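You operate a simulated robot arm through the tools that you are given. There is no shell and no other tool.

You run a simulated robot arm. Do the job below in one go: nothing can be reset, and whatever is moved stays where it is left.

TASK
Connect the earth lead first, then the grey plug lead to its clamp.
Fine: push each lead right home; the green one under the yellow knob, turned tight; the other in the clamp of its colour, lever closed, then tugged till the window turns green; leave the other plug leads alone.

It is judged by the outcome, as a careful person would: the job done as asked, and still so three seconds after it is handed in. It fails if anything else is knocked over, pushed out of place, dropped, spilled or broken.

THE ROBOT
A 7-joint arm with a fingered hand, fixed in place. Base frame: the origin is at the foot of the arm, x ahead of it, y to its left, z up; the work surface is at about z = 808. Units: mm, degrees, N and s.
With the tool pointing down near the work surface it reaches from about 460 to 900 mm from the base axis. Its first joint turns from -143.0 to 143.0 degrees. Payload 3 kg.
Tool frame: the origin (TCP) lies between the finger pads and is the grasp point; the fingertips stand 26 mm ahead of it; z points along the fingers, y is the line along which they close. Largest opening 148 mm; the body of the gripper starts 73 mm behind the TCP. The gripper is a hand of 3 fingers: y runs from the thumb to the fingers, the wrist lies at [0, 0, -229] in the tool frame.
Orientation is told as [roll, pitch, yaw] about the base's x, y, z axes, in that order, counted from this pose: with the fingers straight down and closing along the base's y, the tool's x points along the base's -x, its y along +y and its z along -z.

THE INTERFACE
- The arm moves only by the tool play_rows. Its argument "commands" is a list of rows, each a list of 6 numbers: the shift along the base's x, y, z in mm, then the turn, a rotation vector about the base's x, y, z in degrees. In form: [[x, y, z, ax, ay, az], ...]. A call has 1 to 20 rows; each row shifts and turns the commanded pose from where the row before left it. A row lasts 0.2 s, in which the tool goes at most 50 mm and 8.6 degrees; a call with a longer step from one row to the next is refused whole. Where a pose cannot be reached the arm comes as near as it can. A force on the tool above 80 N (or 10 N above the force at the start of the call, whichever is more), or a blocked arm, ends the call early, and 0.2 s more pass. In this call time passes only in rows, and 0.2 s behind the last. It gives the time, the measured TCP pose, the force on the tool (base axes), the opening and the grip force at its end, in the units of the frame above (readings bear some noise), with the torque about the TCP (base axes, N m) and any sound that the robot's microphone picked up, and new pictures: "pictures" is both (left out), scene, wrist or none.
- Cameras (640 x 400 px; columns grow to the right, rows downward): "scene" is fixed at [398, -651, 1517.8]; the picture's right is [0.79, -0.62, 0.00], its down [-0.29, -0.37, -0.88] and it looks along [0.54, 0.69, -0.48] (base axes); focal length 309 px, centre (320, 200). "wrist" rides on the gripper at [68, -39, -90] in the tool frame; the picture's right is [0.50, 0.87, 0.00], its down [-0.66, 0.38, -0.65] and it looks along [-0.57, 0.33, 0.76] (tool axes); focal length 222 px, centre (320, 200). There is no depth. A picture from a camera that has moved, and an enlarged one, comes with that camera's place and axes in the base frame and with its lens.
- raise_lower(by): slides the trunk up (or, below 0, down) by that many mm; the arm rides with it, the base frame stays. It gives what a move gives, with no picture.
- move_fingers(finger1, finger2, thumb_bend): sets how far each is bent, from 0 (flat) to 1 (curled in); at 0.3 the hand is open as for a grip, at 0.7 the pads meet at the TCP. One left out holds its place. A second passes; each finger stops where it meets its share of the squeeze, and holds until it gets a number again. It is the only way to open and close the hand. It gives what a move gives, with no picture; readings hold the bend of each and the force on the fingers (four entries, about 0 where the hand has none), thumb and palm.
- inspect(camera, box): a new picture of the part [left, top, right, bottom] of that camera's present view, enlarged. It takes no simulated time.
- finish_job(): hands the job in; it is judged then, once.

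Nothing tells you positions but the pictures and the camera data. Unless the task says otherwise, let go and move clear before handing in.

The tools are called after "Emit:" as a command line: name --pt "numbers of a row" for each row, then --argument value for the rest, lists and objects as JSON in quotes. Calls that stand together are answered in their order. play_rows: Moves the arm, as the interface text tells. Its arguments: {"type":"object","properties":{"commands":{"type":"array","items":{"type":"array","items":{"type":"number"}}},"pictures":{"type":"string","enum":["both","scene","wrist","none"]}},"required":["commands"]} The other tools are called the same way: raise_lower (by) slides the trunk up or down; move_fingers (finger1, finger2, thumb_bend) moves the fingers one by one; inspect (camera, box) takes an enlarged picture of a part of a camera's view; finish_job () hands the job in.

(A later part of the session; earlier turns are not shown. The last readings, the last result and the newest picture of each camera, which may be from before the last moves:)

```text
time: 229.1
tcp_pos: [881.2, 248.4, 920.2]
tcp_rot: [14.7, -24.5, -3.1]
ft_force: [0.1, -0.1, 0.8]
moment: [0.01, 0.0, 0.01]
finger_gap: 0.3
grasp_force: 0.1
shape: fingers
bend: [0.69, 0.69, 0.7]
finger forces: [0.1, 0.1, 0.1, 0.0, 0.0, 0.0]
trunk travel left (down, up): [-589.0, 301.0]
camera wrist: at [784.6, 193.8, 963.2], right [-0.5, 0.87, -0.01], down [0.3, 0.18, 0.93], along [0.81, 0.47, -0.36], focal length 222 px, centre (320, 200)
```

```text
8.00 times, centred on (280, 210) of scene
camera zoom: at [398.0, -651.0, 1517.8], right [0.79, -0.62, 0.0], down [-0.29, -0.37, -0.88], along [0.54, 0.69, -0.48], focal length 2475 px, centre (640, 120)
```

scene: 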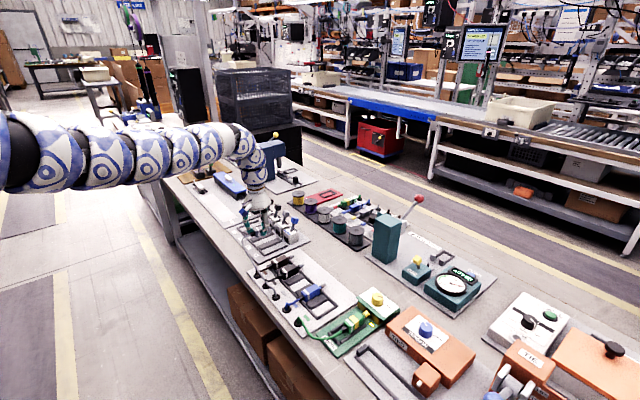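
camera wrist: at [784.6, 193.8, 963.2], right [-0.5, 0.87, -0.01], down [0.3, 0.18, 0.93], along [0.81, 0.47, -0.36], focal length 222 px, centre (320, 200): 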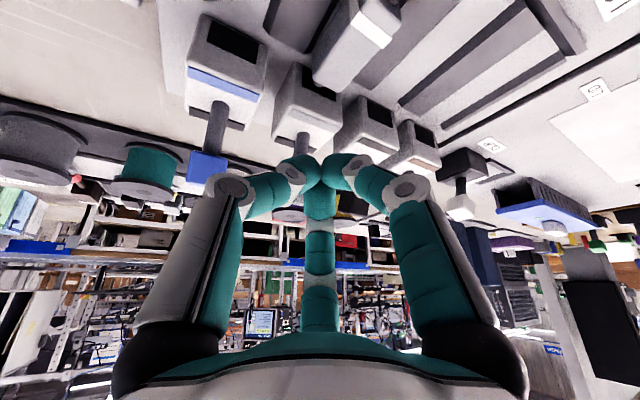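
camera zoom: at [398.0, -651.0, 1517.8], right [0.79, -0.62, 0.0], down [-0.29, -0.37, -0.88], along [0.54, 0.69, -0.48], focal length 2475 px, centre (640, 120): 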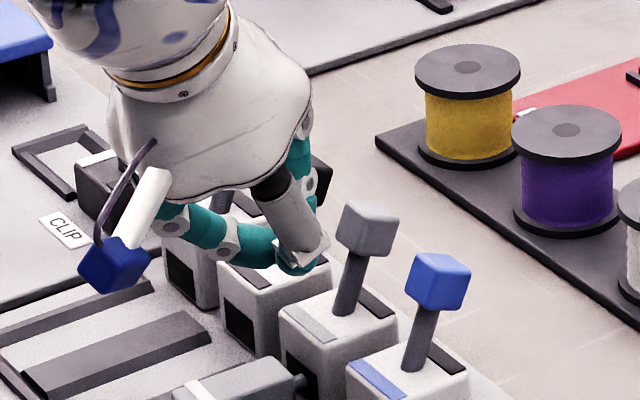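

The fist is in line with the grey lever's knob. Moving forward slowly to touch it.

Emit:
play_rows --pt "4 0 0 0 0 0" --pt "4 0 0 0 0 0" --pt "3 0 0 0 0 0" --pt "0 0 0 0 0 0" --pictures "none"

Emit:
play_rows --pt "3 0 0 0 0 0" --pt "3 0 0 0 0 0" --pt "0 0 0 0 0 0" --pictures "none"

Emit:
inspect --camera "scene" --box '[250, 185, 310, 235]'

Emit:
inspect --camera "wrist" --box '[200, 100, 440, 260]'

```text
time: 230.1
tcp_pos: [892.8, 249.9, 922.1]
tcp_rot: [14.7, -24.4, -3.1]
ft_force: [0.0, -1.3, 0.4]
moment: [0.0, 0.0, -0.02]
finger_gap: 0.2
grasp_force: 0.0
shape: fingers
bend: [0.69, 0.69, 0.7]
finger forces: [0.0, 0.0, 0.0, 0.1, 0.0, 0.0]
trunk travel left (down, up): [-589.0, 301.0]
```

```text
time: 230.9
tcp_pos: [896.9, 249.1, 922.4]
tcp_rot: [14.7, -24.5, -3.2]
ft_force: [0.0, 0.8, 0.9]
moment: [-0.02, -0.01, 0.0]
finger_gap: 0.3
grasp_force: 0.0
shape: fingers
bend: [0.69, 0.69, 0.7]
finger forces: [0.0, 0.0, 0.1, 0.1, 0.0, 0.1]
trunk travel left (down, up): [-589.0, 301.0]
```

```text
8.00 times, centred on (280, 210) of scene
camera zoom: at [398.0, -651.0, 1517.8], right [0.79, -0.62, 0.0], down [-0.29, -0.37, -0.88], along [0.54, 0.69, -0.48], focal length 2475 px, centre (640, 120)
```

zoom: 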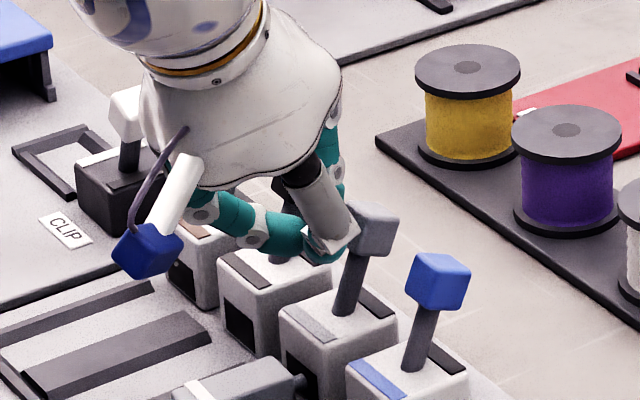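

```text
2.50 times, centred on (320, 180) of wrist
camera zoom: at [800.9, 194.9, 963.4], right [-0.5, 0.87, -0.01], down [0.31, 0.18, 0.93], along [0.81, 0.47, -0.36], focal length 555 px, centre (320, 250)
```

zoom: 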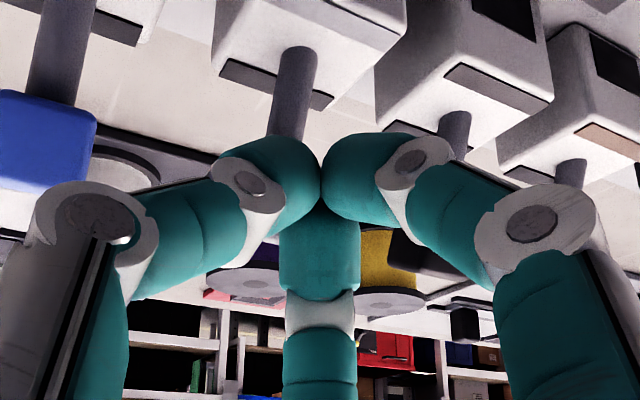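

Emit:
play_rows --pt "3 0 0 0 0 0" --pt "3 0 0 0 0 0" --pt "0 0 0 0 0 0" --pictures "none"

Emit:
play_rows --pt "3 0 0 0 0 0" --pt "3 0 0 0 0 0" --pt "0 0 0 0 0 0" --pictures "none"

Emit:
inspect --camera "scene" --box '[250, 185, 310, 235]'

```text
time: 231.7
tcp_pos: [904.2, 250.3, 921.2]
tcp_rot: [14.7, -24.4, -3.1]
ft_force: [0.4, -0.1, -0.4]
moment: [-0.02, -0.01, 0.04]
finger_gap: 0.1
grasp_force: 0.1
shape: fingers
bend: [0.69, 0.69, 0.7]
finger forces: [0.0, 0.0, 0.0, 0.1, 0.0, 0.1]
trunk travel left (down, up): [-589.0, 301.0]
```

```text
time: 232.5
tcp_pos: [910.7, 248.9, 921.0]
tcp_rot: [14.6, -24.4, -3.1]
ft_force: [-2.3, -0.6, 0.9]
moment: [0.01, 0.0, 0.06]
finger_gap: 0.3
grasp_force: 2.2
shape: fingers
bend: [0.69, 0.7, 0.7]
finger forces: [0.0, 3.7, 0.0, 0.1, 0.0, 0.0]
trunk travel left (down, up): [-589.0, 301.0]
```

```text
8.00 times, centred on (280, 210) of scene
camera zoom: at [398.0, -651.0, 1517.8], right [0.79, -0.62, 0.0], down [-0.29, -0.37, -0.88], along [0.54, 0.69, -0.48], focal length 2475 px, centre (640, 120)
```

zoom: 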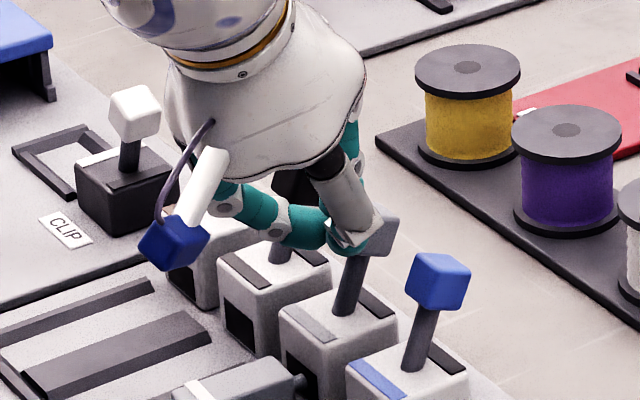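

Contact with the knob. Pushing a few more mm to see whether the lever yields in this direction.

Emit:
play_rows --pt "3 0 0 0 0 0" --pt "0 0 0 0 0 0" --pictures "none"

Emit:
play_rows --pt "3 0 0 0 0 0" --pt "0 0 0 0 0 0" --pictures "none"

Emit:
inspect --camera "scene" --box '[250, 185, 310, 235]'

```text
time: 233.1
tcp_pos: [912.0, 249.9, 920.4]
tcp_rot: [14.6, -24.4, -3.0]
ft_force: [-12.2, -2.8, 1.8]
moment: [-0.03, 0.22, -0.03]
finger_gap: 0.0
grasp_force: 8.2
shape: fingers
bend: [0.69, 0.71, 0.7]
finger forces: [0.0, 6.7, 0.0, 0.1, 9.7, 0.0]
trunk travel left (down, up): [-589.0, 301.0]
```

```text
time: 233.7
tcp_pos: [913.2, 251.3, 922.4]
tcp_rot: [14.7, -24.6, -3.1]
ft_force: [-25.4, -2.1, 2.4]
moment: [-0.01, 0.52, 0.02]
finger_gap: 0.0
grasp_force: 15.0
shape: fingers
bend: [0.69, 0.71, 0.71]
finger forces: [0.0, 8.5, 0.0, 0.0, 22.4, 0.0]
trunk travel left (down, up): [-589.0, 301.0]
```

```text
8.00 times, centred on (280, 210) of scene
camera zoom: at [398.0, -651.0, 1517.8], right [0.79, -0.62, 0.0], down [-0.29, -0.37, -0.88], along [0.54, 0.69, -0.48], focal length 2475 px, centre (640, 120)
```

zoom: 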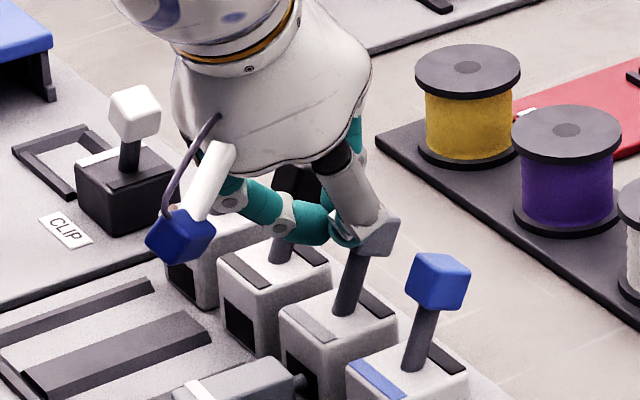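

25 N and it does not move that way: the lever is at its open stop leaning back, so it closes toward the front. I'll back off, go up, turn the hand so one finger can reach behind the knob (cage it), and pull it forward.

Emit:
play_rows --pt "-6 0 0 0 0 0" --pt "-10 0 10 0 0 0" --pt "-8 0 25 0 0 0" --pt "0 0 25 0 0 0" --pt "0 0 20 0 0 0" --pt "0 0 0 2.9 -5.2 0" --pt "0 0 0 3.4 2 -6.4" --pt "0 0 0 3.4 2 -6.4" --pt "0 0 0 3.4 2 -6.4" --pt "0 0 0 3.4 2 -6.4" --pt "0 0 0 0 0 0" --pictures "none"

Emit:
move_fingers --finger1 0.54 --finger2 0.5 --thumb_bend 0.54

Emit:
inspect --camera "wrist" --box '[160, 60, 480, 260]'

Emit:
inspect --camera "scene" --box '[240, 150, 320, 220]'

```text
time: 236.1
tcp_pos: [893.3, 249.6, 1001.7]
tcp_rot: [29.3, -17.3, -34.9]
ft_force: [0.2, 0.1, 0.9]
moment: [-0.03, 0.0, 0.0]
finger_gap: 0.1
grasp_force: 0.1
shape: fingers
bend: [0.69, 0.7, 0.7]
finger forces: [0.1, 0.0, 0.0, 0.0, 0.0, 0.1]
trunk travel left (down, up): [-589.0, 301.0]
```

```text
time: 237.1
tcp_pos: [893.2, 250.3, 1002.3]
tcp_rot: [29.2, -17.4, -34.9]
ft_force: [-0.9, 0.5, 0.4]
moment: [0.01, 0.04, 0.0]
finger_gap: 48.5
grasp_force: 0.1
shape: fingers
bend: [0.54, 0.5, 0.54]
finger forces: [0.0, 0.1, 0.0, 0.1, 0.1, 0.1]
trunk travel left (down, up): [-589.0, 301.0]
```

```text
2.00 times, centred on (320, 160) of wrist
camera zoom: at [780.1, 233.1, 1037.8], right [-0.06, 0.96, 0.25], down [0.33, -0.22, 0.92], along [0.94, 0.14, -0.31], focal length 444 px, centre (320, 280)
```

zoom: 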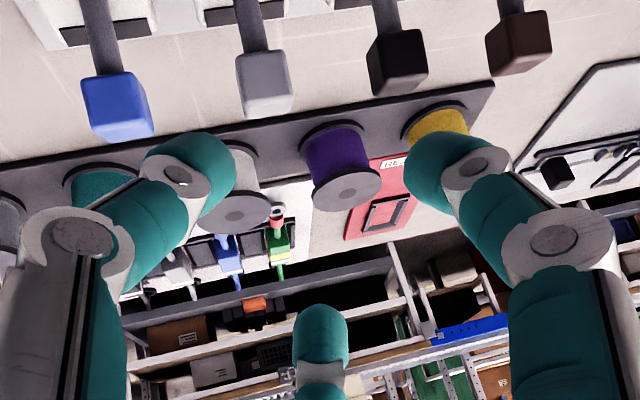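

```text
5.71 times, centred on (280, 185) of scene
camera zoom: at [398.0, -651.0, 1517.8], right [0.79, -0.62, 0.0], down [-0.29, -0.37, -0.88], along [0.54, 0.69, -0.48], focal length 1768 px, centre (549, 286)
```

zoom: 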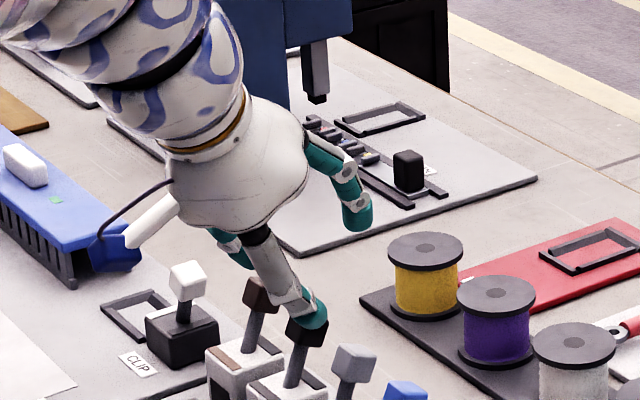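

I'll use finger 2 to reach over and behind the grey knob. First position above it, then descend with that finger open.

Emit:
move_fingers --finger1 0.58 --finger2 0.48 --thumb_bend 0.58

Emit:
play_rows --pt "10 1 -10 0 0 0" --pt "10 1 -15 0 0 0" --pt "8 1 -15 0 0 0" --pt "0 0 -12 0 0 0" --pt "0 0 0 0 0 0" --pictures "wrist"

Emit:
inspect --camera "wrist" --box '[200, 80, 440, 260]'

Emit:
inspect --camera "scene" --box '[240, 165, 320, 230]'

```text
time: 238.1
tcp_pos: [891.7, 247.5, 1001.8]
tcp_rot: [29.3, -17.4, -34.8]
ft_force: [-0.2, 0.4, 0.8]
moment: [0.03, 0.0, 0.0]
finger_gap: 39.5
grasp_force: 0.0
shape: fingers
bend: [0.57, 0.48, 0.57]
finger forces: [0.0, 0.0, 0.0, 0.1, 0.1, 0.1]
trunk travel left (down, up): [-589.0, 301.0]
```

```text
time: 239.3
tcp_pos: [919.4, 252.9, 950.1]
tcp_rot: [29.3, -17.4, -34.7]
ft_force: [0.0, 0.1, 0.5]
moment: [0.0, 0.0, -0.03]
finger_gap: 39.4
grasp_force: 0.1
shape: fingers
bend: [0.57, 0.48, 0.57]
finger forces: [0.1, 0.0, 0.1, 0.0, 0.0, 0.0]
trunk travel left (down, up): [-589.0, 301.0]
camera wrist: at [807.3, 236.2, 985.6], right [-0.06, 0.96, 0.25], down [0.33, -0.22, 0.92], along [0.94, 0.14, -0.31], focal length 222 px, centre (320, 200)
```

wrist: 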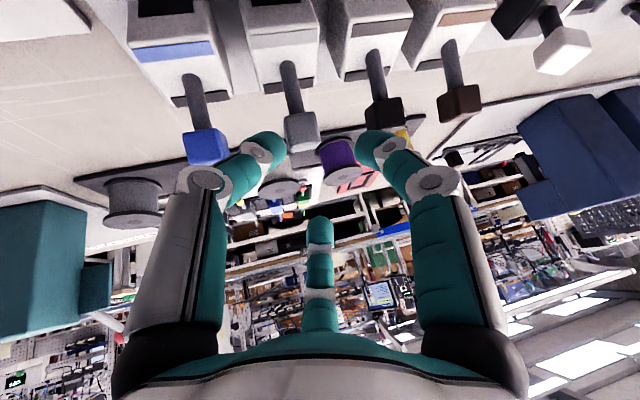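

```text
2.22 times, centred on (320, 170) of wrist
camera zoom: at [807.3, 236.2, 985.6], right [-0.06, 0.96, 0.25], down [0.33, -0.22, 0.92], along [0.94, 0.14, -0.31], focal length 494 px, centre (320, 267)
```

zoom: 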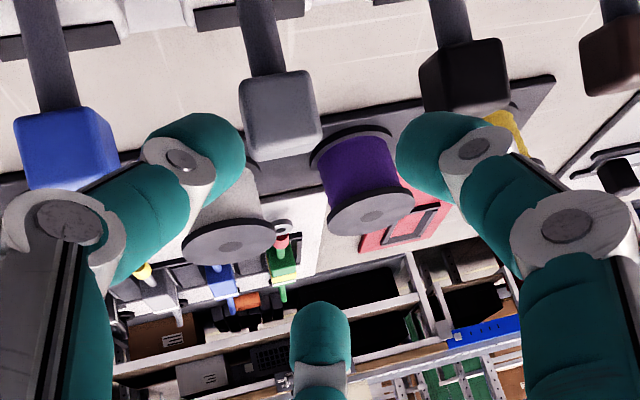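

```text
6.15 times, centred on (280, 198) of scene
camera zoom: at [398.0, -651.0, 1517.8], right [0.79, -0.62, 0.0], down [-0.29, -0.37, -0.88], along [0.54, 0.69, -0.48], focal length 1904 px, centre (566, 215)
```

zoom: 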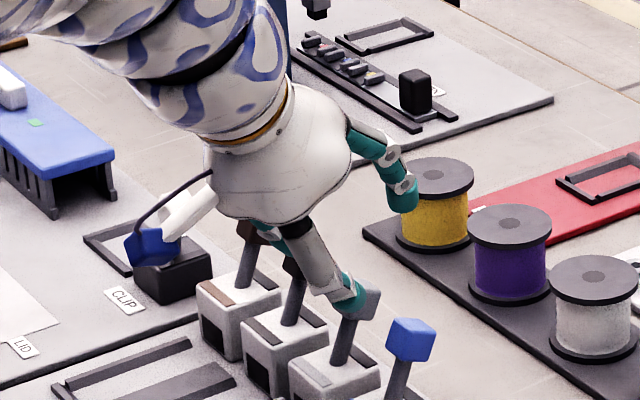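

Knob located at about (934, 256, 894). Shifting +3 mm in y and descending around it.

Emit:
play_rows --pt "1 3 -12 0 0 0" --pt "0 0 -12 0 0 0" --pt "0 0 -12 0 0 0" --pt "0 0 -11 0 0 0" --pt "0 0 0 0 0 0" --pictures "wrist"

Emit:
inspect --camera "wrist" --box '[200, 80, 440, 260]'

Emit:
inspect --camera "scene" --box '[250, 185, 310, 235]'

```text
time: 240.5
tcp_pos: [920.4, 257.9, 902.6]
tcp_rot: [29.3, -17.5, -34.9]
ft_force: [0.7, 0.3, -0.3]
moment: [-0.01, 0.0, 0.02]
finger_gap: 39.6
grasp_force: 0.0
shape: fingers
bend: [0.57, 0.48, 0.57]
finger forces: [0.1, 0.0, 0.0, 0.0, 0.0, 0.0]
trunk travel left (down, up): [-589.0, 301.0]
camera wrist: at [808.4, 240.4, 939.0], right [-0.06, 0.96, 0.26], down [0.33, -0.22, 0.92], along [0.94, 0.14, -0.31], focal length 222 px, centre (320, 200)
```

wrist: 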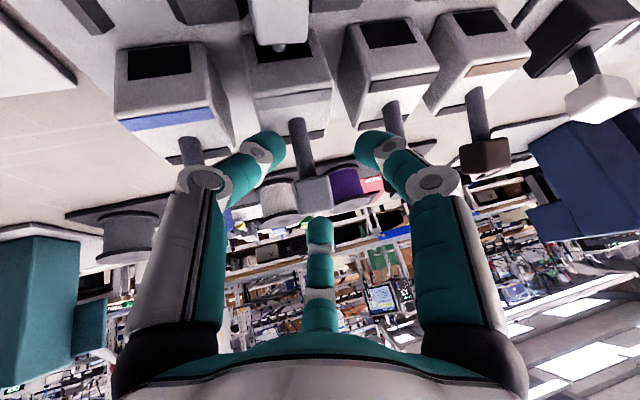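

```text
2.22 times, centred on (320, 170) of wrist
camera zoom: at [808.4, 240.4, 939.0], right [-0.06, 0.96, 0.26], down [0.33, -0.22, 0.92], along [0.94, 0.14, -0.31], focal length 494 px, centre (320, 267)
```

zoom: 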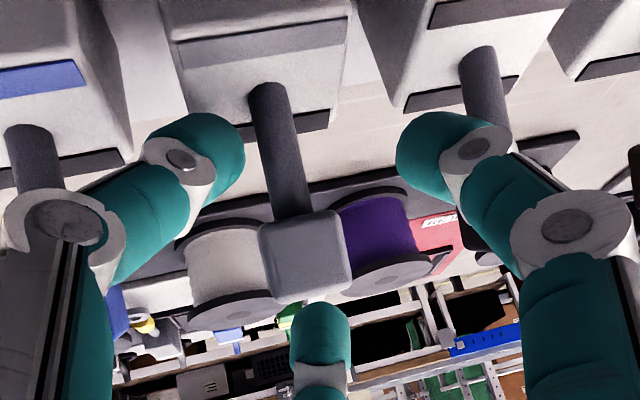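

```text
8.00 times, centred on (280, 210) of scene
camera zoom: at [398.0, -651.0, 1517.8], right [0.79, -0.62, 0.0], down [-0.29, -0.37, -0.88], along [0.54, 0.69, -0.48], focal length 2475 px, centre (640, 120)
```

zoom: 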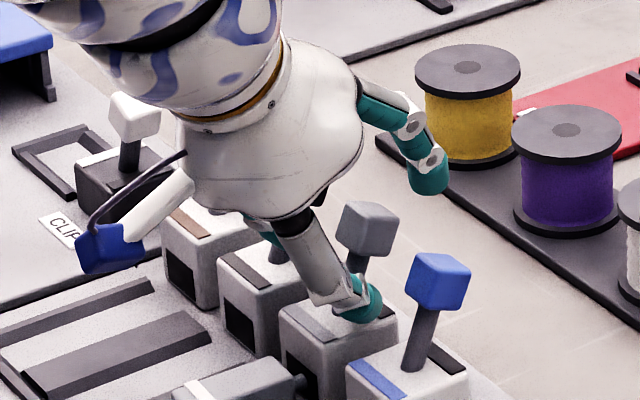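

All clear of the neighbours. Now I'll curl finger 2 in behind the knob.

Emit:
move_fingers --finger2 0.6

Emit:
inspect --camera "wrist" --box '[200, 80, 440, 260]'

Emit:
inspect --camera "scene" --box '[250, 185, 310, 235]'

```text
time: 241.5
tcp_pos: [920.3, 256.0, 902.8]
tcp_rot: [29.3, -17.5, -34.9]
ft_force: [0.5, 0.0, 0.6]
moment: [0.01, -0.03, -0.01]
finger_gap: 39.6
grasp_force: 0.3
shape: fingers
bend: [0.57, 0.58, 0.57]
finger forces: [0.1, 1.1, 0.0, 0.0, 0.0, 0.0]
trunk travel left (down, up): [-589.0, 301.0]
```

```text
2.22 times, centred on (320, 170) of wrist
camera zoom: at [808.4, 240.2, 938.8], right [-0.06, 0.96, 0.25], down [0.33, -0.22, 0.92], along [0.94, 0.14, -0.31], focal length 494 px, centre (320, 267)
```

zoom: 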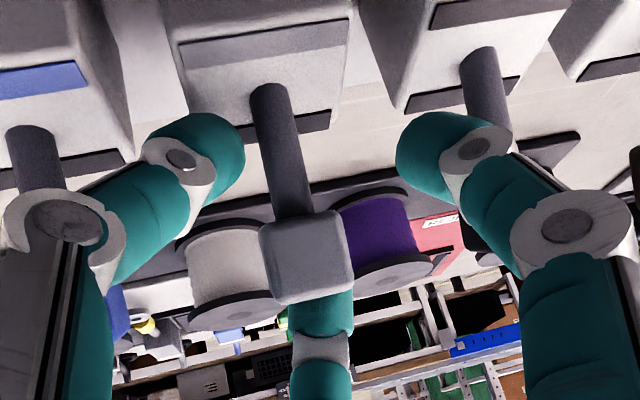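

```text
8.00 times, centred on (280, 210) of scene
camera zoom: at [398.0, -651.0, 1517.8], right [0.79, -0.62, 0.0], down [-0.29, -0.37, -0.88], along [0.54, 0.69, -0.48], focal length 2475 px, centre (640, 120)
```

zoom: 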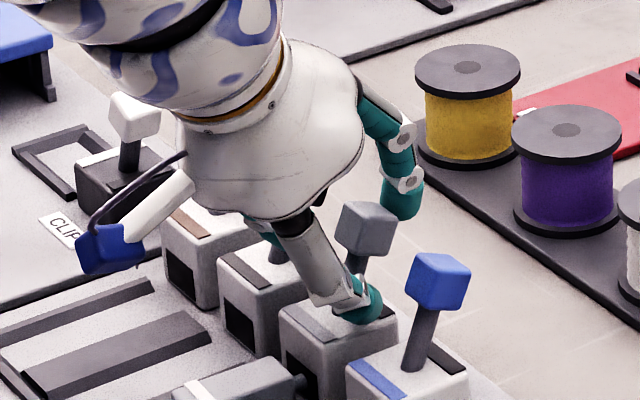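

Finger 2 touches the back of the knob. Pulling forward along the arc in small steps.

Emit:
play_rows --pt "-3 0 1 0 0 0" --pt "-3 0 1 0 0 0" --pt "-3 0 1 0 0 0" --pt "0 0 0 0 0 0" --pictures "none"

Emit:
inspect --camera "scene" --box '[250, 185, 310, 235]'

Emit:
inspect --camera "wrist" --box '[200, 80, 440, 260]'

```text
time: 242.5
tcp_pos: [911.1, 256.7, 905.4]
tcp_rot: [29.2, -17.3, -34.8]
ft_force: [1.0, 0.3, -0.5]
moment: [0.0, 0.01, 0.01]
finger_gap: 39.6
grasp_force: 0.4
shape: fingers
bend: [0.57, 0.59, 0.57]
finger forces: [0.0, 0.8, 0.0, 0.1, 0.0, 0.0]
trunk travel left (down, up): [-589.0, 301.0]
```

```text
8.00 times, centred on (280, 210) of scene
camera zoom: at [398.0, -651.0, 1517.8], right [0.79, -0.62, 0.0], down [-0.29, -0.37, -0.88], along [0.54, 0.69, -0.48], focal length 2475 px, centre (640, 120)
```

zoom: 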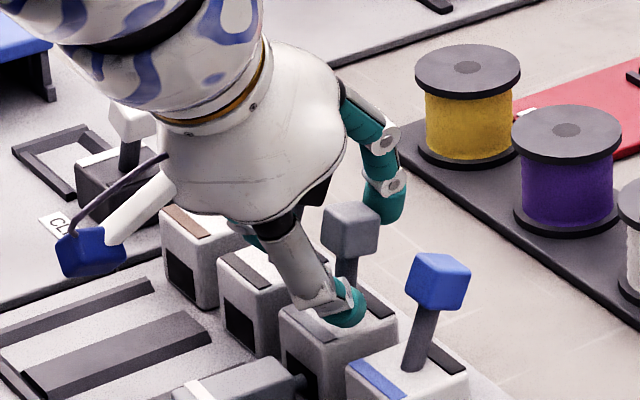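

```text
2.22 times, centred on (320, 170) of wrist
camera zoom: at [799.0, 239.9, 940.9], right [-0.06, 0.97, 0.25], down [0.34, -0.22, 0.92], along [0.94, 0.14, -0.31], focal length 494 px, centre (320, 267)
```

zoom: 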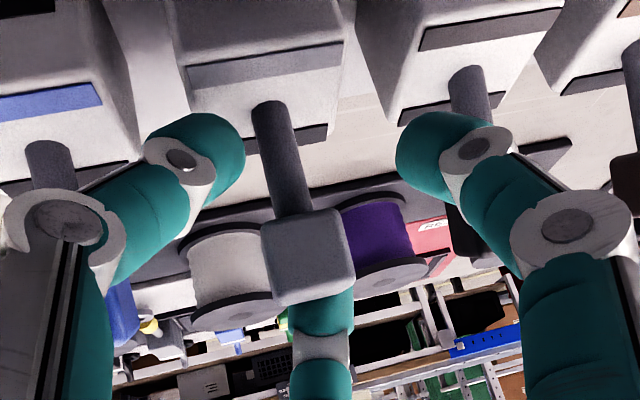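

The lever follows easily in this direction. Continuing past vertical.

Emit:
play_rows --pt "-3 0 0.5 0 0 0" --pt "-3 0 0.5 0 0 0" --pt "-3 0 0 0 0 0" --pt "-3 0 0 0 0 0" --pt "-3 0 -0.5 0 0 0" --pt "-3 0 -0.5 0 0 0" --pt "-3 0 -0.5 0 0 0" --pt "0 0 0 0 0 0" --pictures "none"

Emit:
inspect --camera "scene" --box '[250, 185, 310, 235]'

Emit:
inspect --camera "wrist" --box '[200, 80, 440, 260]'

```text
time: 244.3
tcp_pos: [891.8, 256.5, 905.7]
tcp_rot: [29.3, -17.3, -34.9]
ft_force: [0.6, 0.1, 0.0]
moment: [0.05, 0.03, 0.01]
finger_gap: 39.3
grasp_force: 0.0
shape: fingers
bend: [0.57, 0.6, 0.57]
finger forces: [0.0, 0.0, 0.0, 0.0, 0.1, 0.0]
trunk travel left (down, up): [-589.0, 301.0]
```

```text
8.00 times, centred on (280, 210) of scene
camera zoom: at [398.0, -651.0, 1517.8], right [0.79, -0.62, 0.0], down [-0.29, -0.37, -0.88], along [0.54, 0.69, -0.48], focal length 2475 px, centre (640, 120)
```

zoom: 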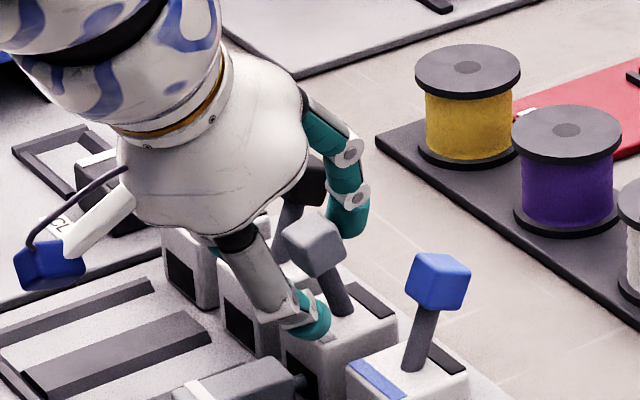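

```text
2.22 times, centred on (320, 170) of wrist
camera zoom: at [779.2, 239.9, 941.7], right [-0.06, 0.96, 0.25], down [0.33, -0.22, 0.92], along [0.94, 0.14, -0.31], focal length 494 px, centre (320, 267)
```

zoom: 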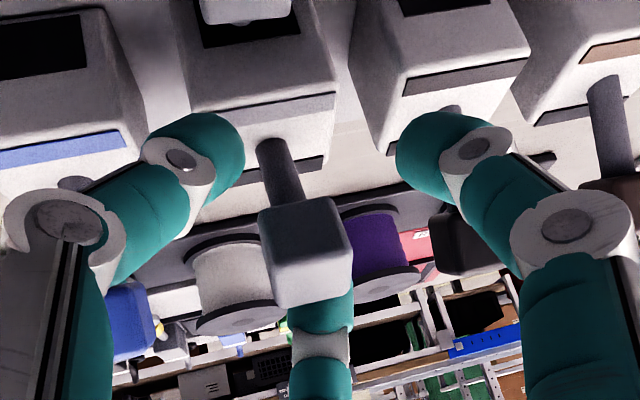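

The lever is now leaning forward. I'll lift off, make a fist, and press the knob forward and down to close it.

Emit:
move_fingers --finger2 0.46

Emit:
play_rows --pt "0 0 10 0 0 0" --pt "0 -2 15 0 0 0" --pt "0 -2 20 0 0 0" --pt "0 -2 5 0 0 0" --pt "0 0 0 0 0 0" --pictures "none"

Emit:
move_fingers --finger1 0.7 --finger2 0.7 --thumb_bend 0.7

Emit:
inspect --camera "wrist" --box '[200, 60, 440, 240]'

Emit:
inspect --camera "scene" --box '[250, 185, 310, 235]'

```text
time: 245.3
tcp_pos: [892.2, 256.1, 905.8]
tcp_rot: [29.2, -17.3, -34.9]
ft_force: [0.9, -0.3, 0.1]
moment: [0.0, 0.0, 0.03]
finger_gap: 39.8
grasp_force: 0.1
shape: fingers
bend: [0.57, 0.46, 0.57]
finger forces: [0.1, 0.0, 0.1, 0.0, 0.1, 0.0]
trunk travel left (down, up): [-589.0, 301.0]
```

```text
time: 246.5
tcp_pos: [891.4, 252.0, 956.0]
tcp_rot: [29.3, -17.2, -34.9]
ft_force: [0.3, 0.1, 0.1]
moment: [-0.01, 0.01, 0.01]
finger_gap: 39.5
grasp_force: 0.1
shape: fingers
bend: [0.57, 0.46, 0.57]
finger forces: [0.0, 0.1, 0.1, 0.1, 0.0, 0.0]
trunk travel left (down, up): [-589.0, 301.0]
```

```text
time: 247.5
tcp_pos: [890.8, 249.7, 955.8]
tcp_rot: [29.3, -17.3, -34.9]
ft_force: [-1.1, -0.5, -0.2]
moment: [0.03, 0.04, 0.0]
finger_gap: 0.0
grasp_force: 0.1
shape: fingers
bend: [0.69, 0.69, 0.7]
finger forces: [0.0, 0.1, 0.0, 0.0, 0.0, 0.0]
trunk travel left (down, up): [-589.0, 301.0]
```

```text
2.22 times, centred on (320, 150) of wrist
camera zoom: at [779.2, 234.5, 992.3], right [-0.06, 0.96, 0.25], down [0.33, -0.22, 0.92], along [0.94, 0.14, -0.31], focal length 494 px, centre (320, 311)
```

zoom: 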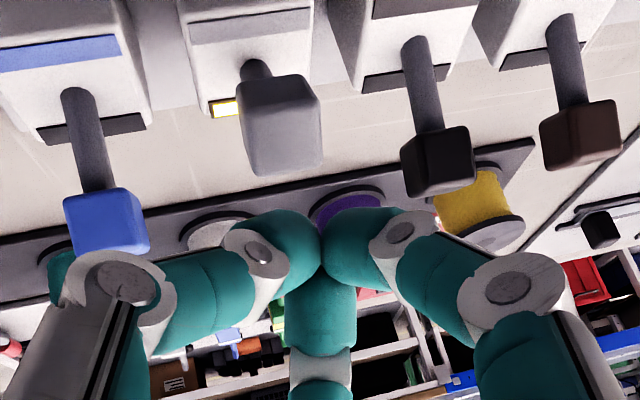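

```text
8.00 times, centred on (280, 210) of scene
camera zoom: at [398.0, -651.0, 1517.8], right [0.79, -0.62, 0.0], down [-0.29, -0.37, -0.88], along [0.54, 0.69, -0.48], focal length 2475 px, centre (640, 120)
```

zoom: 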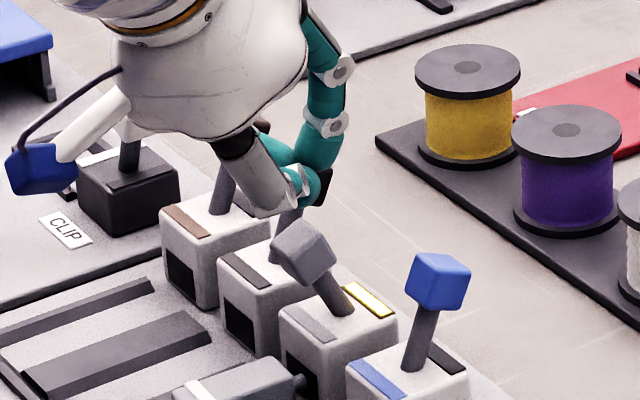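

The window on the grey clamp turned yellow and the lever has swung further forward. I'll press it gently down/forward to make sure it's fully closed.

Emit:
play_rows --pt "4 0 -12 0 0 0" --pt "2 0 -12 0 0 0" --pt "0 0 0 0 0 0" --pictures "none"

Emit:
play_rows --pt "-2 0 -3 0 0 0" --pt "-2 0 -3 0 0 0" --pt "0 0 0 0 0 0" --pictures "none"

Emit:
inspect --camera "scene" --box '[250, 185, 310, 235]'

Emit:
inspect --camera "wrist" --box '[200, 60, 440, 240]'

```text
time: 248.3
tcp_pos: [896.7, 249.6, 932.4]
tcp_rot: [29.4, -17.4, -34.9]
ft_force: [-1.9, -1.9, 7.7]
moment: [-0.05, -0.05, -0.02]
finger_gap: 0.0
grasp_force: 4.7
shape: fingers
bend: [0.69, 0.69, 0.71]
finger forces: [0.0, 0.0, 0.0, 0.0, 9.8, 0.1]
trunk travel left (down, up): [-589.0, 301.0]
```

```text
time: 249.1
tcp_pos: [891.5, 251.0, 927.4]
tcp_rot: [29.4, -17.5, -34.9]
ft_force: [-2.9, -1.1, 19.8]
moment: [0.05, -0.15, 0.0]
finger_gap: 0.0
grasp_force: 14.0
shape: fingers
bend: [0.71, 0.69, 0.72]
finger forces: [11.9, 0.0, 0.1, 0.1, 15.8, 0.0]
trunk travel left (down, up): [-589.0, 301.0]
```

```text
8.00 times, centred on (280, 210) of scene
camera zoom: at [398.0, -651.0, 1517.8], right [0.79, -0.62, 0.0], down [-0.29, -0.37, -0.88], along [0.54, 0.69, -0.48], focal length 2475 px, centre (640, 120)
```

zoom: 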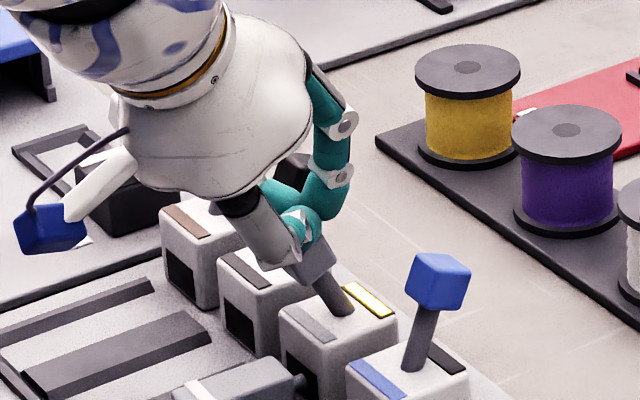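

```text
2.22 times, centred on (320, 150) of wrist
camera zoom: at [779.0, 233.5, 963.3], right [-0.06, 0.96, 0.26], down [0.33, -0.22, 0.92], along [0.94, 0.14, -0.31], focal length 494 px, centre (320, 311)
```

zoom: 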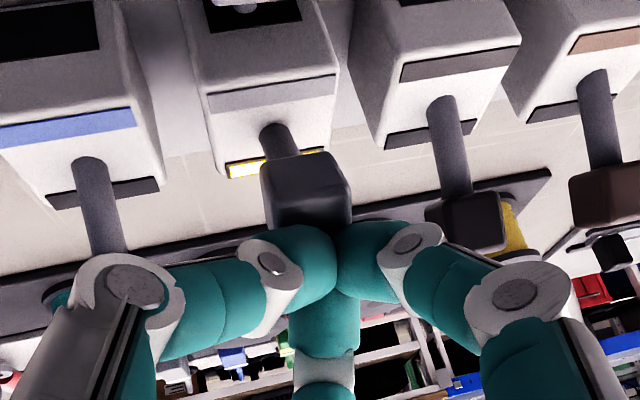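

At 20 N the lever doesn't go any further – it's on its closed stop, with the window yellow (awaiting the tug). Lifting off to check.

Emit:
play_rows --pt "0 0 8 0 0 0" --pt "0 0 15 0 0 0" --pt "-5 0 25 0 0 0" --pt "-10 0 25 0 0 0" --pt "0 0 0 0 0 0" --pictures "none"

Emit:
inspect --camera "scene" --box '[245, 190, 305, 240]'

Emit:
inspect --camera "wrist" --box '[180, 20, 420, 200]'

```text
time: 250.3
tcp_pos: [877.0, 249.4, 997.9]
tcp_rot: [29.1, -17.3, -34.8]
ft_force: [-0.1, 0.6, -0.4]
moment: [0.0, -0.04, 0.0]
finger_gap: 0.0
grasp_force: 0.0
shape: fingers
bend: [0.69, 0.69, 0.7]
finger forces: [0.0, 0.0, 0.0, 0.0, 0.0, 0.1]
trunk travel left (down, up): [-589.0, 301.0]
```

```text
8.00 times, centred on (275, 215) of scene
camera zoom: at [398.0, -651.0, 1517.8], right [0.79, -0.62, 0.0], down [-0.29, -0.37, -0.88], along [0.54, 0.69, -0.48], focal length 2475 px, centre (680, 80)
```

zoom: 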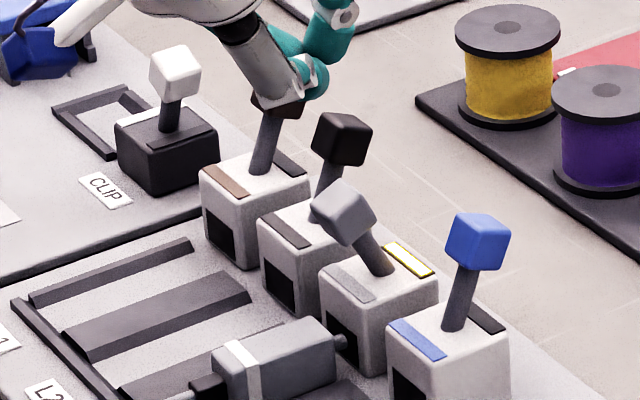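

```text
2.22 times, centred on (300, 110) of wrist
camera zoom: at [764.7, 233.0, 1033.8], right [-0.06, 0.97, 0.25], down [0.34, -0.22, 0.92], along [0.94, 0.14, -0.31], focal length 494 px, centre (364, 400)
```

zoom: 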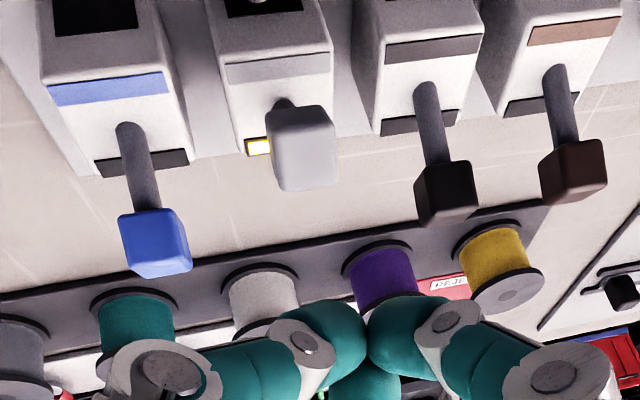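

Lever closed, window yellow. Now the tug: I'll re-orient the hand to the earlier three-finger grip pose and take hold of the plug again.

Emit:
play_rows --pt "-15 0 0 -3.05 5.99 0" --pt "-15 0 0 -3.05 5.99 0" --pt "-15 0 0 -3.05 5.99 0" --pt "-15 0 0 -3.05 5.99 0" --pt "-15 0 0 -3.05 5.99 0" --pt "0 0 0 0 0 7.2" --pt "0 0 0 0 0 7.2" --pt "0 0 0 0 0 7.2" --pt "0 0 0 0 0 7.2" --pt "0 0 0 0 0 7.2" --pt "0 0 0 0 0 7.2" --pt "0 0 0 0 0 0" --pictures "none"

```text
time: 252.9
tcp_pos: [802.3, 249.6, 999.3]
tcp_rot: [0.0, 0.1, 13.0]
ft_force: [-0.4, -0.1, 0.2]
moment: [0.01, 0.01, 0.0]
finger_gap: 0.2
grasp_force: 0.1
shape: fingers
bend: [0.69, 0.69, 0.7]
finger forces: [0.0, 0.0, 0.0, 0.1, 0.0, 0.0]
trunk travel left (down, up): [-589.0, 301.0]
```

Emit:
move_fingers --finger1 0.5 --finger2 0.57 --thumb_bend 0.57

Emit:
play_rows --pt "5 0 -15 4.95 -6.3 0" --pt "8 0.5 -20 0 0 0" --pt "8 0.4 -25 0 0 0" --pt "3 0 -20 0 0 0" --pt "0 0 0 0 0 0" --pictures "wrist"

Emit:
inspect --camera "wrist" --box '[200, 60, 440, 240]'

Emit:
inspect --camera "scene" --box '[240, 195, 300, 245]'

```text
time: 253.9
tcp_pos: [802.5, 249.0, 997.5]
tcp_rot: [0.0, 0.1, 12.9]
ft_force: [0.7, 1.9, -0.1]
moment: [-0.03, -0.01, -0.02]
finger_gap: 51.9
grasp_force: 0.1
shape: fingers
bend: [0.5, 0.56, 0.56]
finger forces: [0.0, 0.0, 0.1, 0.1, 0.0, 0.1]
trunk travel left (down, up): [-589.0, 301.0]
```

```text
time: 255.1
tcp_pos: [827.1, 251.6, 918.4]
tcp_rot: [3.5, -7.3, 12.8]
ft_force: [1.2, 0.1, 0.3]
moment: [-0.02, 0.03, 0.02]
finger_gap: 52.5
grasp_force: 0.0
shape: fingers
bend: [0.5, 0.56, 0.56]
finger forces: [0.0, 0.0, 0.1, 0.0, 0.0, 0.0]
trunk travel left (down, up): [-589.0, 301.0]
camera wrist: at [760.3, 191.8, 995.9], right [-0.68, 0.73, -0.01], down [0.48, 0.45, 0.75], along [0.56, 0.51, -0.66], focal length 222 px, centre (320, 200)
```

wrist: 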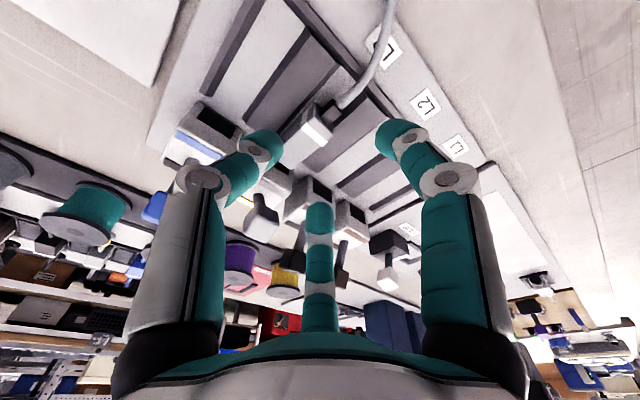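

```text
2.22 times, centred on (320, 150) of wrist
camera zoom: at [760.3, 191.8, 995.9], right [-0.68, 0.73, -0.01], down [0.48, 0.45, 0.75], along [0.56, 0.51, -0.66], focal length 494 px, centre (320, 311)
```

zoom: 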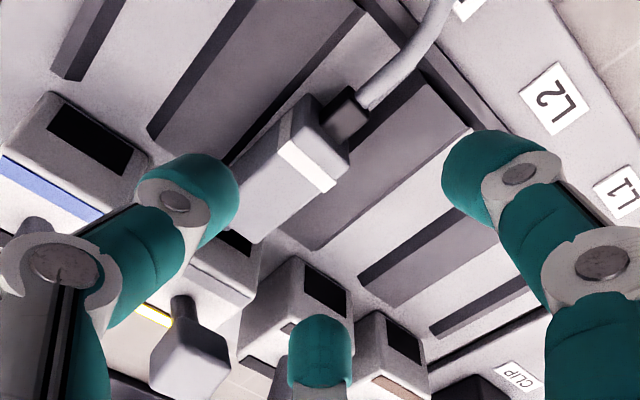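

```text
8.00 times, centred on (270, 220) of scene
camera zoom: at [398.0, -651.0, 1517.8], right [0.79, -0.62, 0.0], down [-0.29, -0.37, -0.88], along [0.54, 0.69, -0.48], focal length 2475 px, centre (720, 40)
```

zoom: 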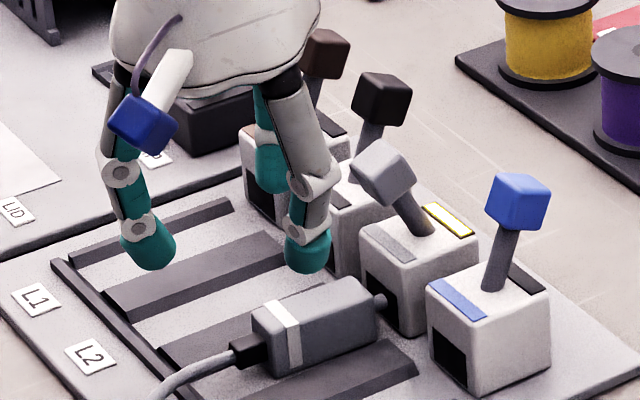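

Positioning for the grip; lowering with the trunk behind the lever knob, then I'll move forward along the plug.

Emit:
move_fingers --finger1 0.54 --finger2 0.56 --thumb_bend 0.6

Emit:
play_rows --pt "0 1.4 0 0 0 0" --pt "0 0 0 0 0 0" --pictures "none"

Emit:
raise_lower --by -50

Emit:
inspect --camera "wrist" --box '[200, 60, 440, 240]'

Emit:
inspect --camera "scene" --box '[240, 205, 300, 250]'

```text
time: 256.1
tcp_pos: [825.9, 251.5, 918.1]
tcp_rot: [3.5, -7.2, 12.6]
ft_force: [0.1, -0.4, -0.3]
moment: [0.01, 0.02, 0.02]
finger_gap: 40.1
grasp_force: 0.1
shape: fingers
bend: [0.54, 0.56, 0.6]
finger forces: [0.1, 0.0, 0.0, 0.0, 0.1, 0.0]
trunk travel left (down, up): [-589.0, 301.0]
```

```text
time: 256.7
tcp_pos: [826.0, 253.3, 918.6]
tcp_rot: [3.6, -7.2, 12.6]
ft_force: [0.5, 0.1, 0.0]
moment: [-0.01, 0.02, 0.01]
finger_gap: 40.3
grasp_force: 0.0
shape: fingers
bend: [0.54, 0.56, 0.6]
finger forces: [0.0, 0.1, 0.0, 0.0, 0.0, 0.1]
trunk travel left (down, up): [-589.0, 301.0]
```

```text
time: 257.6
tcp_pos: [826.2, 252.9, 868.8]
tcp_rot: [3.4, -7.1, 12.7]
ft_force: [1.0, -0.4, -0.4]
moment: [0.01, 0.03, -0.03]
finger_gap: 40.2
grasp_force: 0.0
shape: fingers
bend: [0.54, 0.56, 0.6]
finger forces: [0.0, 0.0, 0.0, 0.0, 0.1, 0.1]
trunk travel left (down, up): [-539.0, 351.0]
```

```text
2.22 times, centred on (320, 150) of wrist
camera zoom: at [759.8, 193.2, 946.3], right [-0.68, 0.73, -0.01], down [0.48, 0.45, 0.75], along [0.56, 0.51, -0.66], focal length 494 px, centre (320, 311)
```

zoom: 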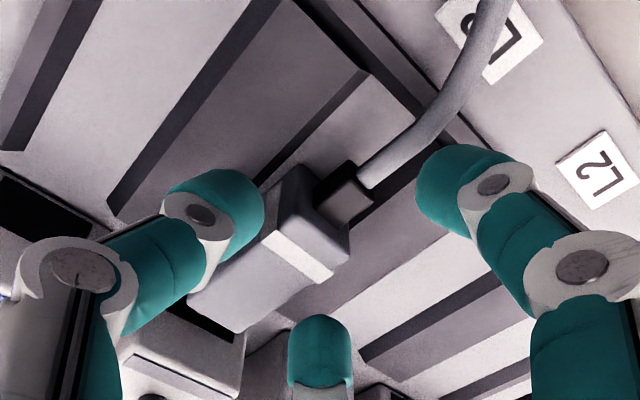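

```text
8.89 times, centred on (270, 228) of scene
camera zoom: at [398.0, -651.0, 1517.8], right [0.79, -0.62, 0.0], down [-0.29, -0.37, -0.88], along [0.54, 0.69, -0.48], focal length 2750 px, centre (764, -44)
```

zoom: 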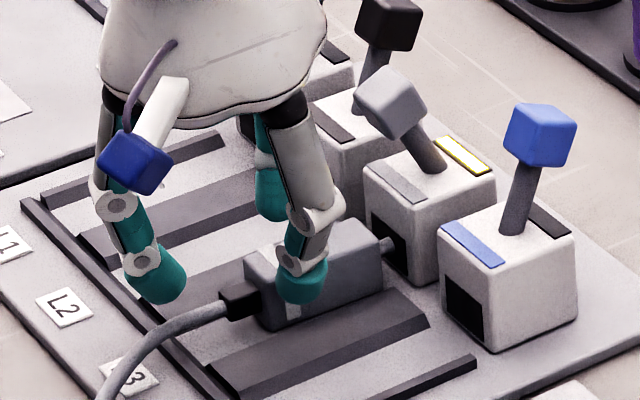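

Emit:
raise_lower --by -16

Emit:
play_rows --pt "5 0 0 0 0 0" --pt "5 0 0 0 0 0" --pt "5 0 0 0 0 0" --pt "0 0 0 0 0 0" --pictures "none"

Emit:
inspect --camera "wrist" --box '[200, 60, 440, 240]'

Emit:
inspect --camera "scene" --box '[250, 205, 300, 245]'

```text
time: 258.3
tcp_pos: [826.1, 254.1, 853.0]
tcp_rot: [3.5, -7.2, 12.7]
ft_force: [0.7, 0.7, -0.3]
moment: [0.0, 0.03, 0.0]
finger_gap: 40.2
grasp_force: 0.1
shape: fingers
bend: [0.54, 0.56, 0.6]
finger forces: [0.1, 0.1, 0.2, 0.0, 0.0, 0.0]
trunk travel left (down, up): [-523.0, 367.0]
```

```text
time: 259.3
tcp_pos: [840.8, 253.6, 853.5]
tcp_rot: [3.5, -7.2, 12.6]
ft_force: [-0.4, 0.0, -0.2]
moment: [0.0, -0.01, -0.01]
finger_gap: 39.9
grasp_force: 0.0
shape: fingers
bend: [0.54, 0.56, 0.6]
finger forces: [0.0, 0.1, 0.0, 0.1, 0.0, 0.0]
trunk travel left (down, up): [-523.0, 367.0]
```

```text
2.22 times, centred on (320, 150) of wrist
camera zoom: at [774.3, 193.1, 930.1], right [-0.68, 0.73, -0.01], down [0.48, 0.45, 0.75], along [0.56, 0.51, -0.66], focal length 494 px, centre (320, 311)
```

zoom: 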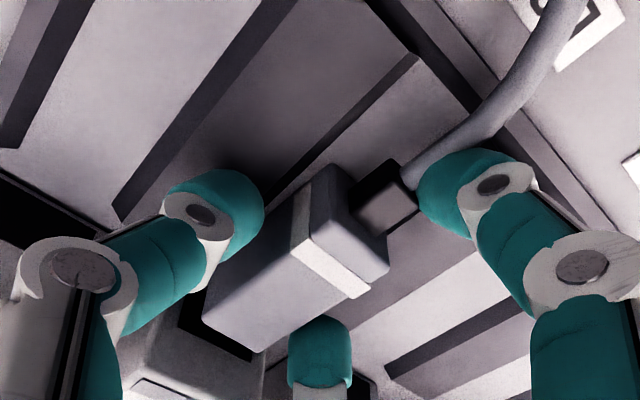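

```text
10.00 times, centred on (275, 225) of scene
camera zoom: at [398.0, -651.0, 1517.8], right [0.79, -0.62, 0.0], down [-0.29, -0.37, -0.88], along [0.54, 0.69, -0.48], focal length 3094 px, centre (770, -50)
```

zoom: 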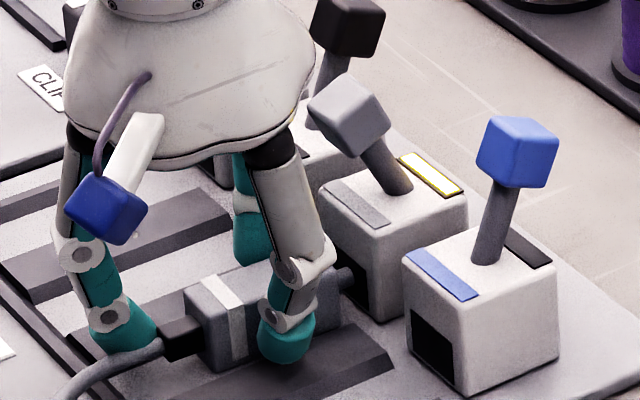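

I'll switch to the symmetric side grip for the tug (yaw 30°, finger 1 flat), staying clear of the lever.

Emit:
move_fingers --finger1 0.0 --finger2 0.57 --thumb_bend 0.58

Emit:
play_rows --pt "0 0 0 0 0 6" --pt "0 0 0 0 0 6" --pt "-2 0 0 0 0 5" --pt "0 0 0 0 0 0" --pictures "none"

Emit:
inspect --camera "wrist" --box '[200, 80, 420, 240]'

Emit:
inspect --camera "scene" --box '[250, 205, 300, 245]'

```text
time: 260.3
tcp_pos: [841.0, 252.2, 852.2]
tcp_rot: [3.5, -7.2, 12.7]
ft_force: [-0.6, -0.2, -0.8]
moment: [0.01, -0.01, 0.0]
finger_gap: 118.6
grasp_force: 0.0
shape: fingers
bend: [0.0, 0.56, 0.57]
finger forces: [0.1, 0.0, 0.1, 0.0, 0.0, 0.0]
trunk travel left (down, up): [-523.0, 367.0]
```

```text
time: 261.3
tcp_pos: [839.4, 253.6, 852.1]
tcp_rot: [3.4, -7.3, 29.8]
ft_force: [-0.3, -0.5, -0.4]
moment: [0.0, 0.01, 0.02]
finger_gap: 118.7
grasp_force: 0.0
shape: fingers
bend: [0.0, 0.56, 0.57]
finger forces: [0.0, 0.0, 0.0, 0.0, 0.0, 0.1]
trunk travel left (down, up): [-523.0, 367.0]
```

```text
2.50 times, centred on (310, 160) of wrist
camera zoom: at [793.9, 176.6, 930.6], right [-0.86, 0.5, -0.01], down [0.32, 0.57, 0.75], along [0.38, 0.65, -0.66], focal length 555 px, centre (345, 300)
```

zoom: 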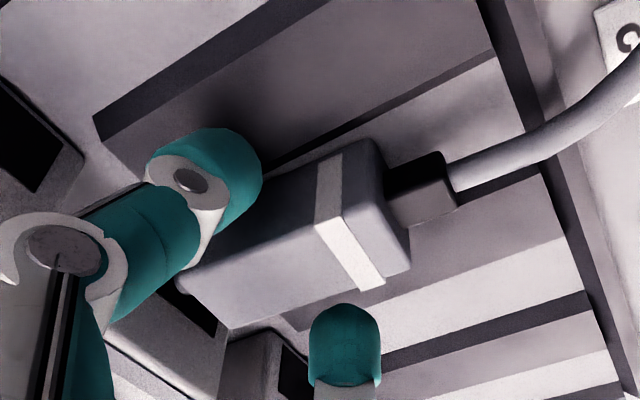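

```text
10.00 times, centred on (275, 225) of scene
camera zoom: at [398.0, -651.0, 1517.8], right [0.79, -0.62, 0.0], down [-0.29, -0.37, -0.88], along [0.54, 0.69, -0.48], focal length 3094 px, centre (770, -50)
```

zoom: 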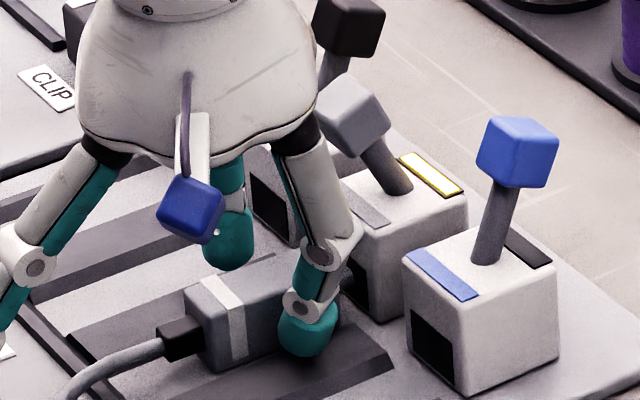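

Good straddle. Shift back 4 mm, then close gently.

Emit:
play_rows --pt "-4 0 0 0 0 0" --pt "0 0 0 0 0 0" --pictures "none"

Emit:
move_fingers --finger2 0.63 --thumb_bend 0.63

Emit:
move_fingers --finger2 0.71 --thumb_bend 0.71

Emit:
inspect --camera "wrist" --box '[200, 80, 420, 240]'

```text
time: 261.9
tcp_pos: [835.7, 253.3, 853.3]
tcp_rot: [3.6, -7.2, 29.8]
ft_force: [-0.6, -0.5, -0.1]
moment: [0.0, 0.03, -0.01]
finger_gap: 118.4
grasp_force: 0.1
shape: fingers
bend: [0.0, 0.56, 0.57]
finger forces: [0.0, 0.1, 0.0, 0.0, 0.0, 0.1]
trunk travel left (down, up): [-523.0, 367.0]
```

```text
time: 262.9
tcp_pos: [836.1, 253.2, 852.4]
tcp_rot: [3.4, -7.2, 29.7]
ft_force: [0.2, -0.7, 1.0]
moment: [0.0, -0.01, -0.01]
finger_gap: 111.8
grasp_force: 1.2
shape: fingers
bend: [0.0, 0.62, 0.63]
finger forces: [0.0, 0.9, 0.0, 0.1, 1.0, 0.0]
trunk travel left (down, up): [-523.0, 367.0]
```

```text
time: 263.9
tcp_pos: [835.7, 253.1, 852.4]
tcp_rot: [3.4, -7.1, 29.6]
ft_force: [4.9, -5.2, 0.2]
moment: [-0.13, -0.06, -0.08]
finger_gap: 109.9
grasp_force: 8.9
shape: fingers
bend: [0.0, 0.62, 0.65]
finger forces: [0.0, 6.8, 0.0, 0.0, 11.1, 0.0]
trunk travel left (down, up): [-523.0, 367.0]
```

```text
2.50 times, centred on (310, 160) of wrist
camera zoom: at [789.9, 176.0, 930.4], right [-0.86, 0.5, -0.01], down [0.32, 0.57, 0.75], along [0.38, 0.65, -0.66], focal length 555 px, centre (345, 300)
```

zoom: 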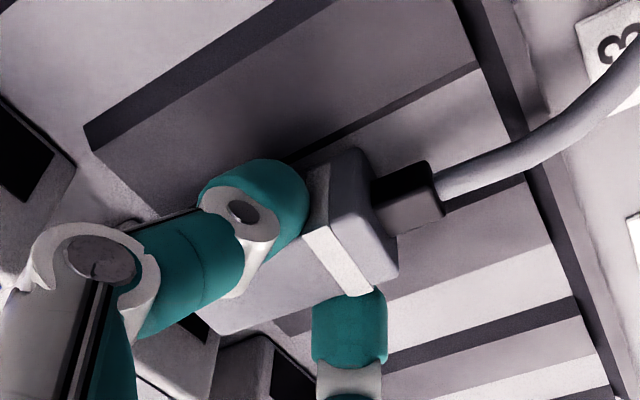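

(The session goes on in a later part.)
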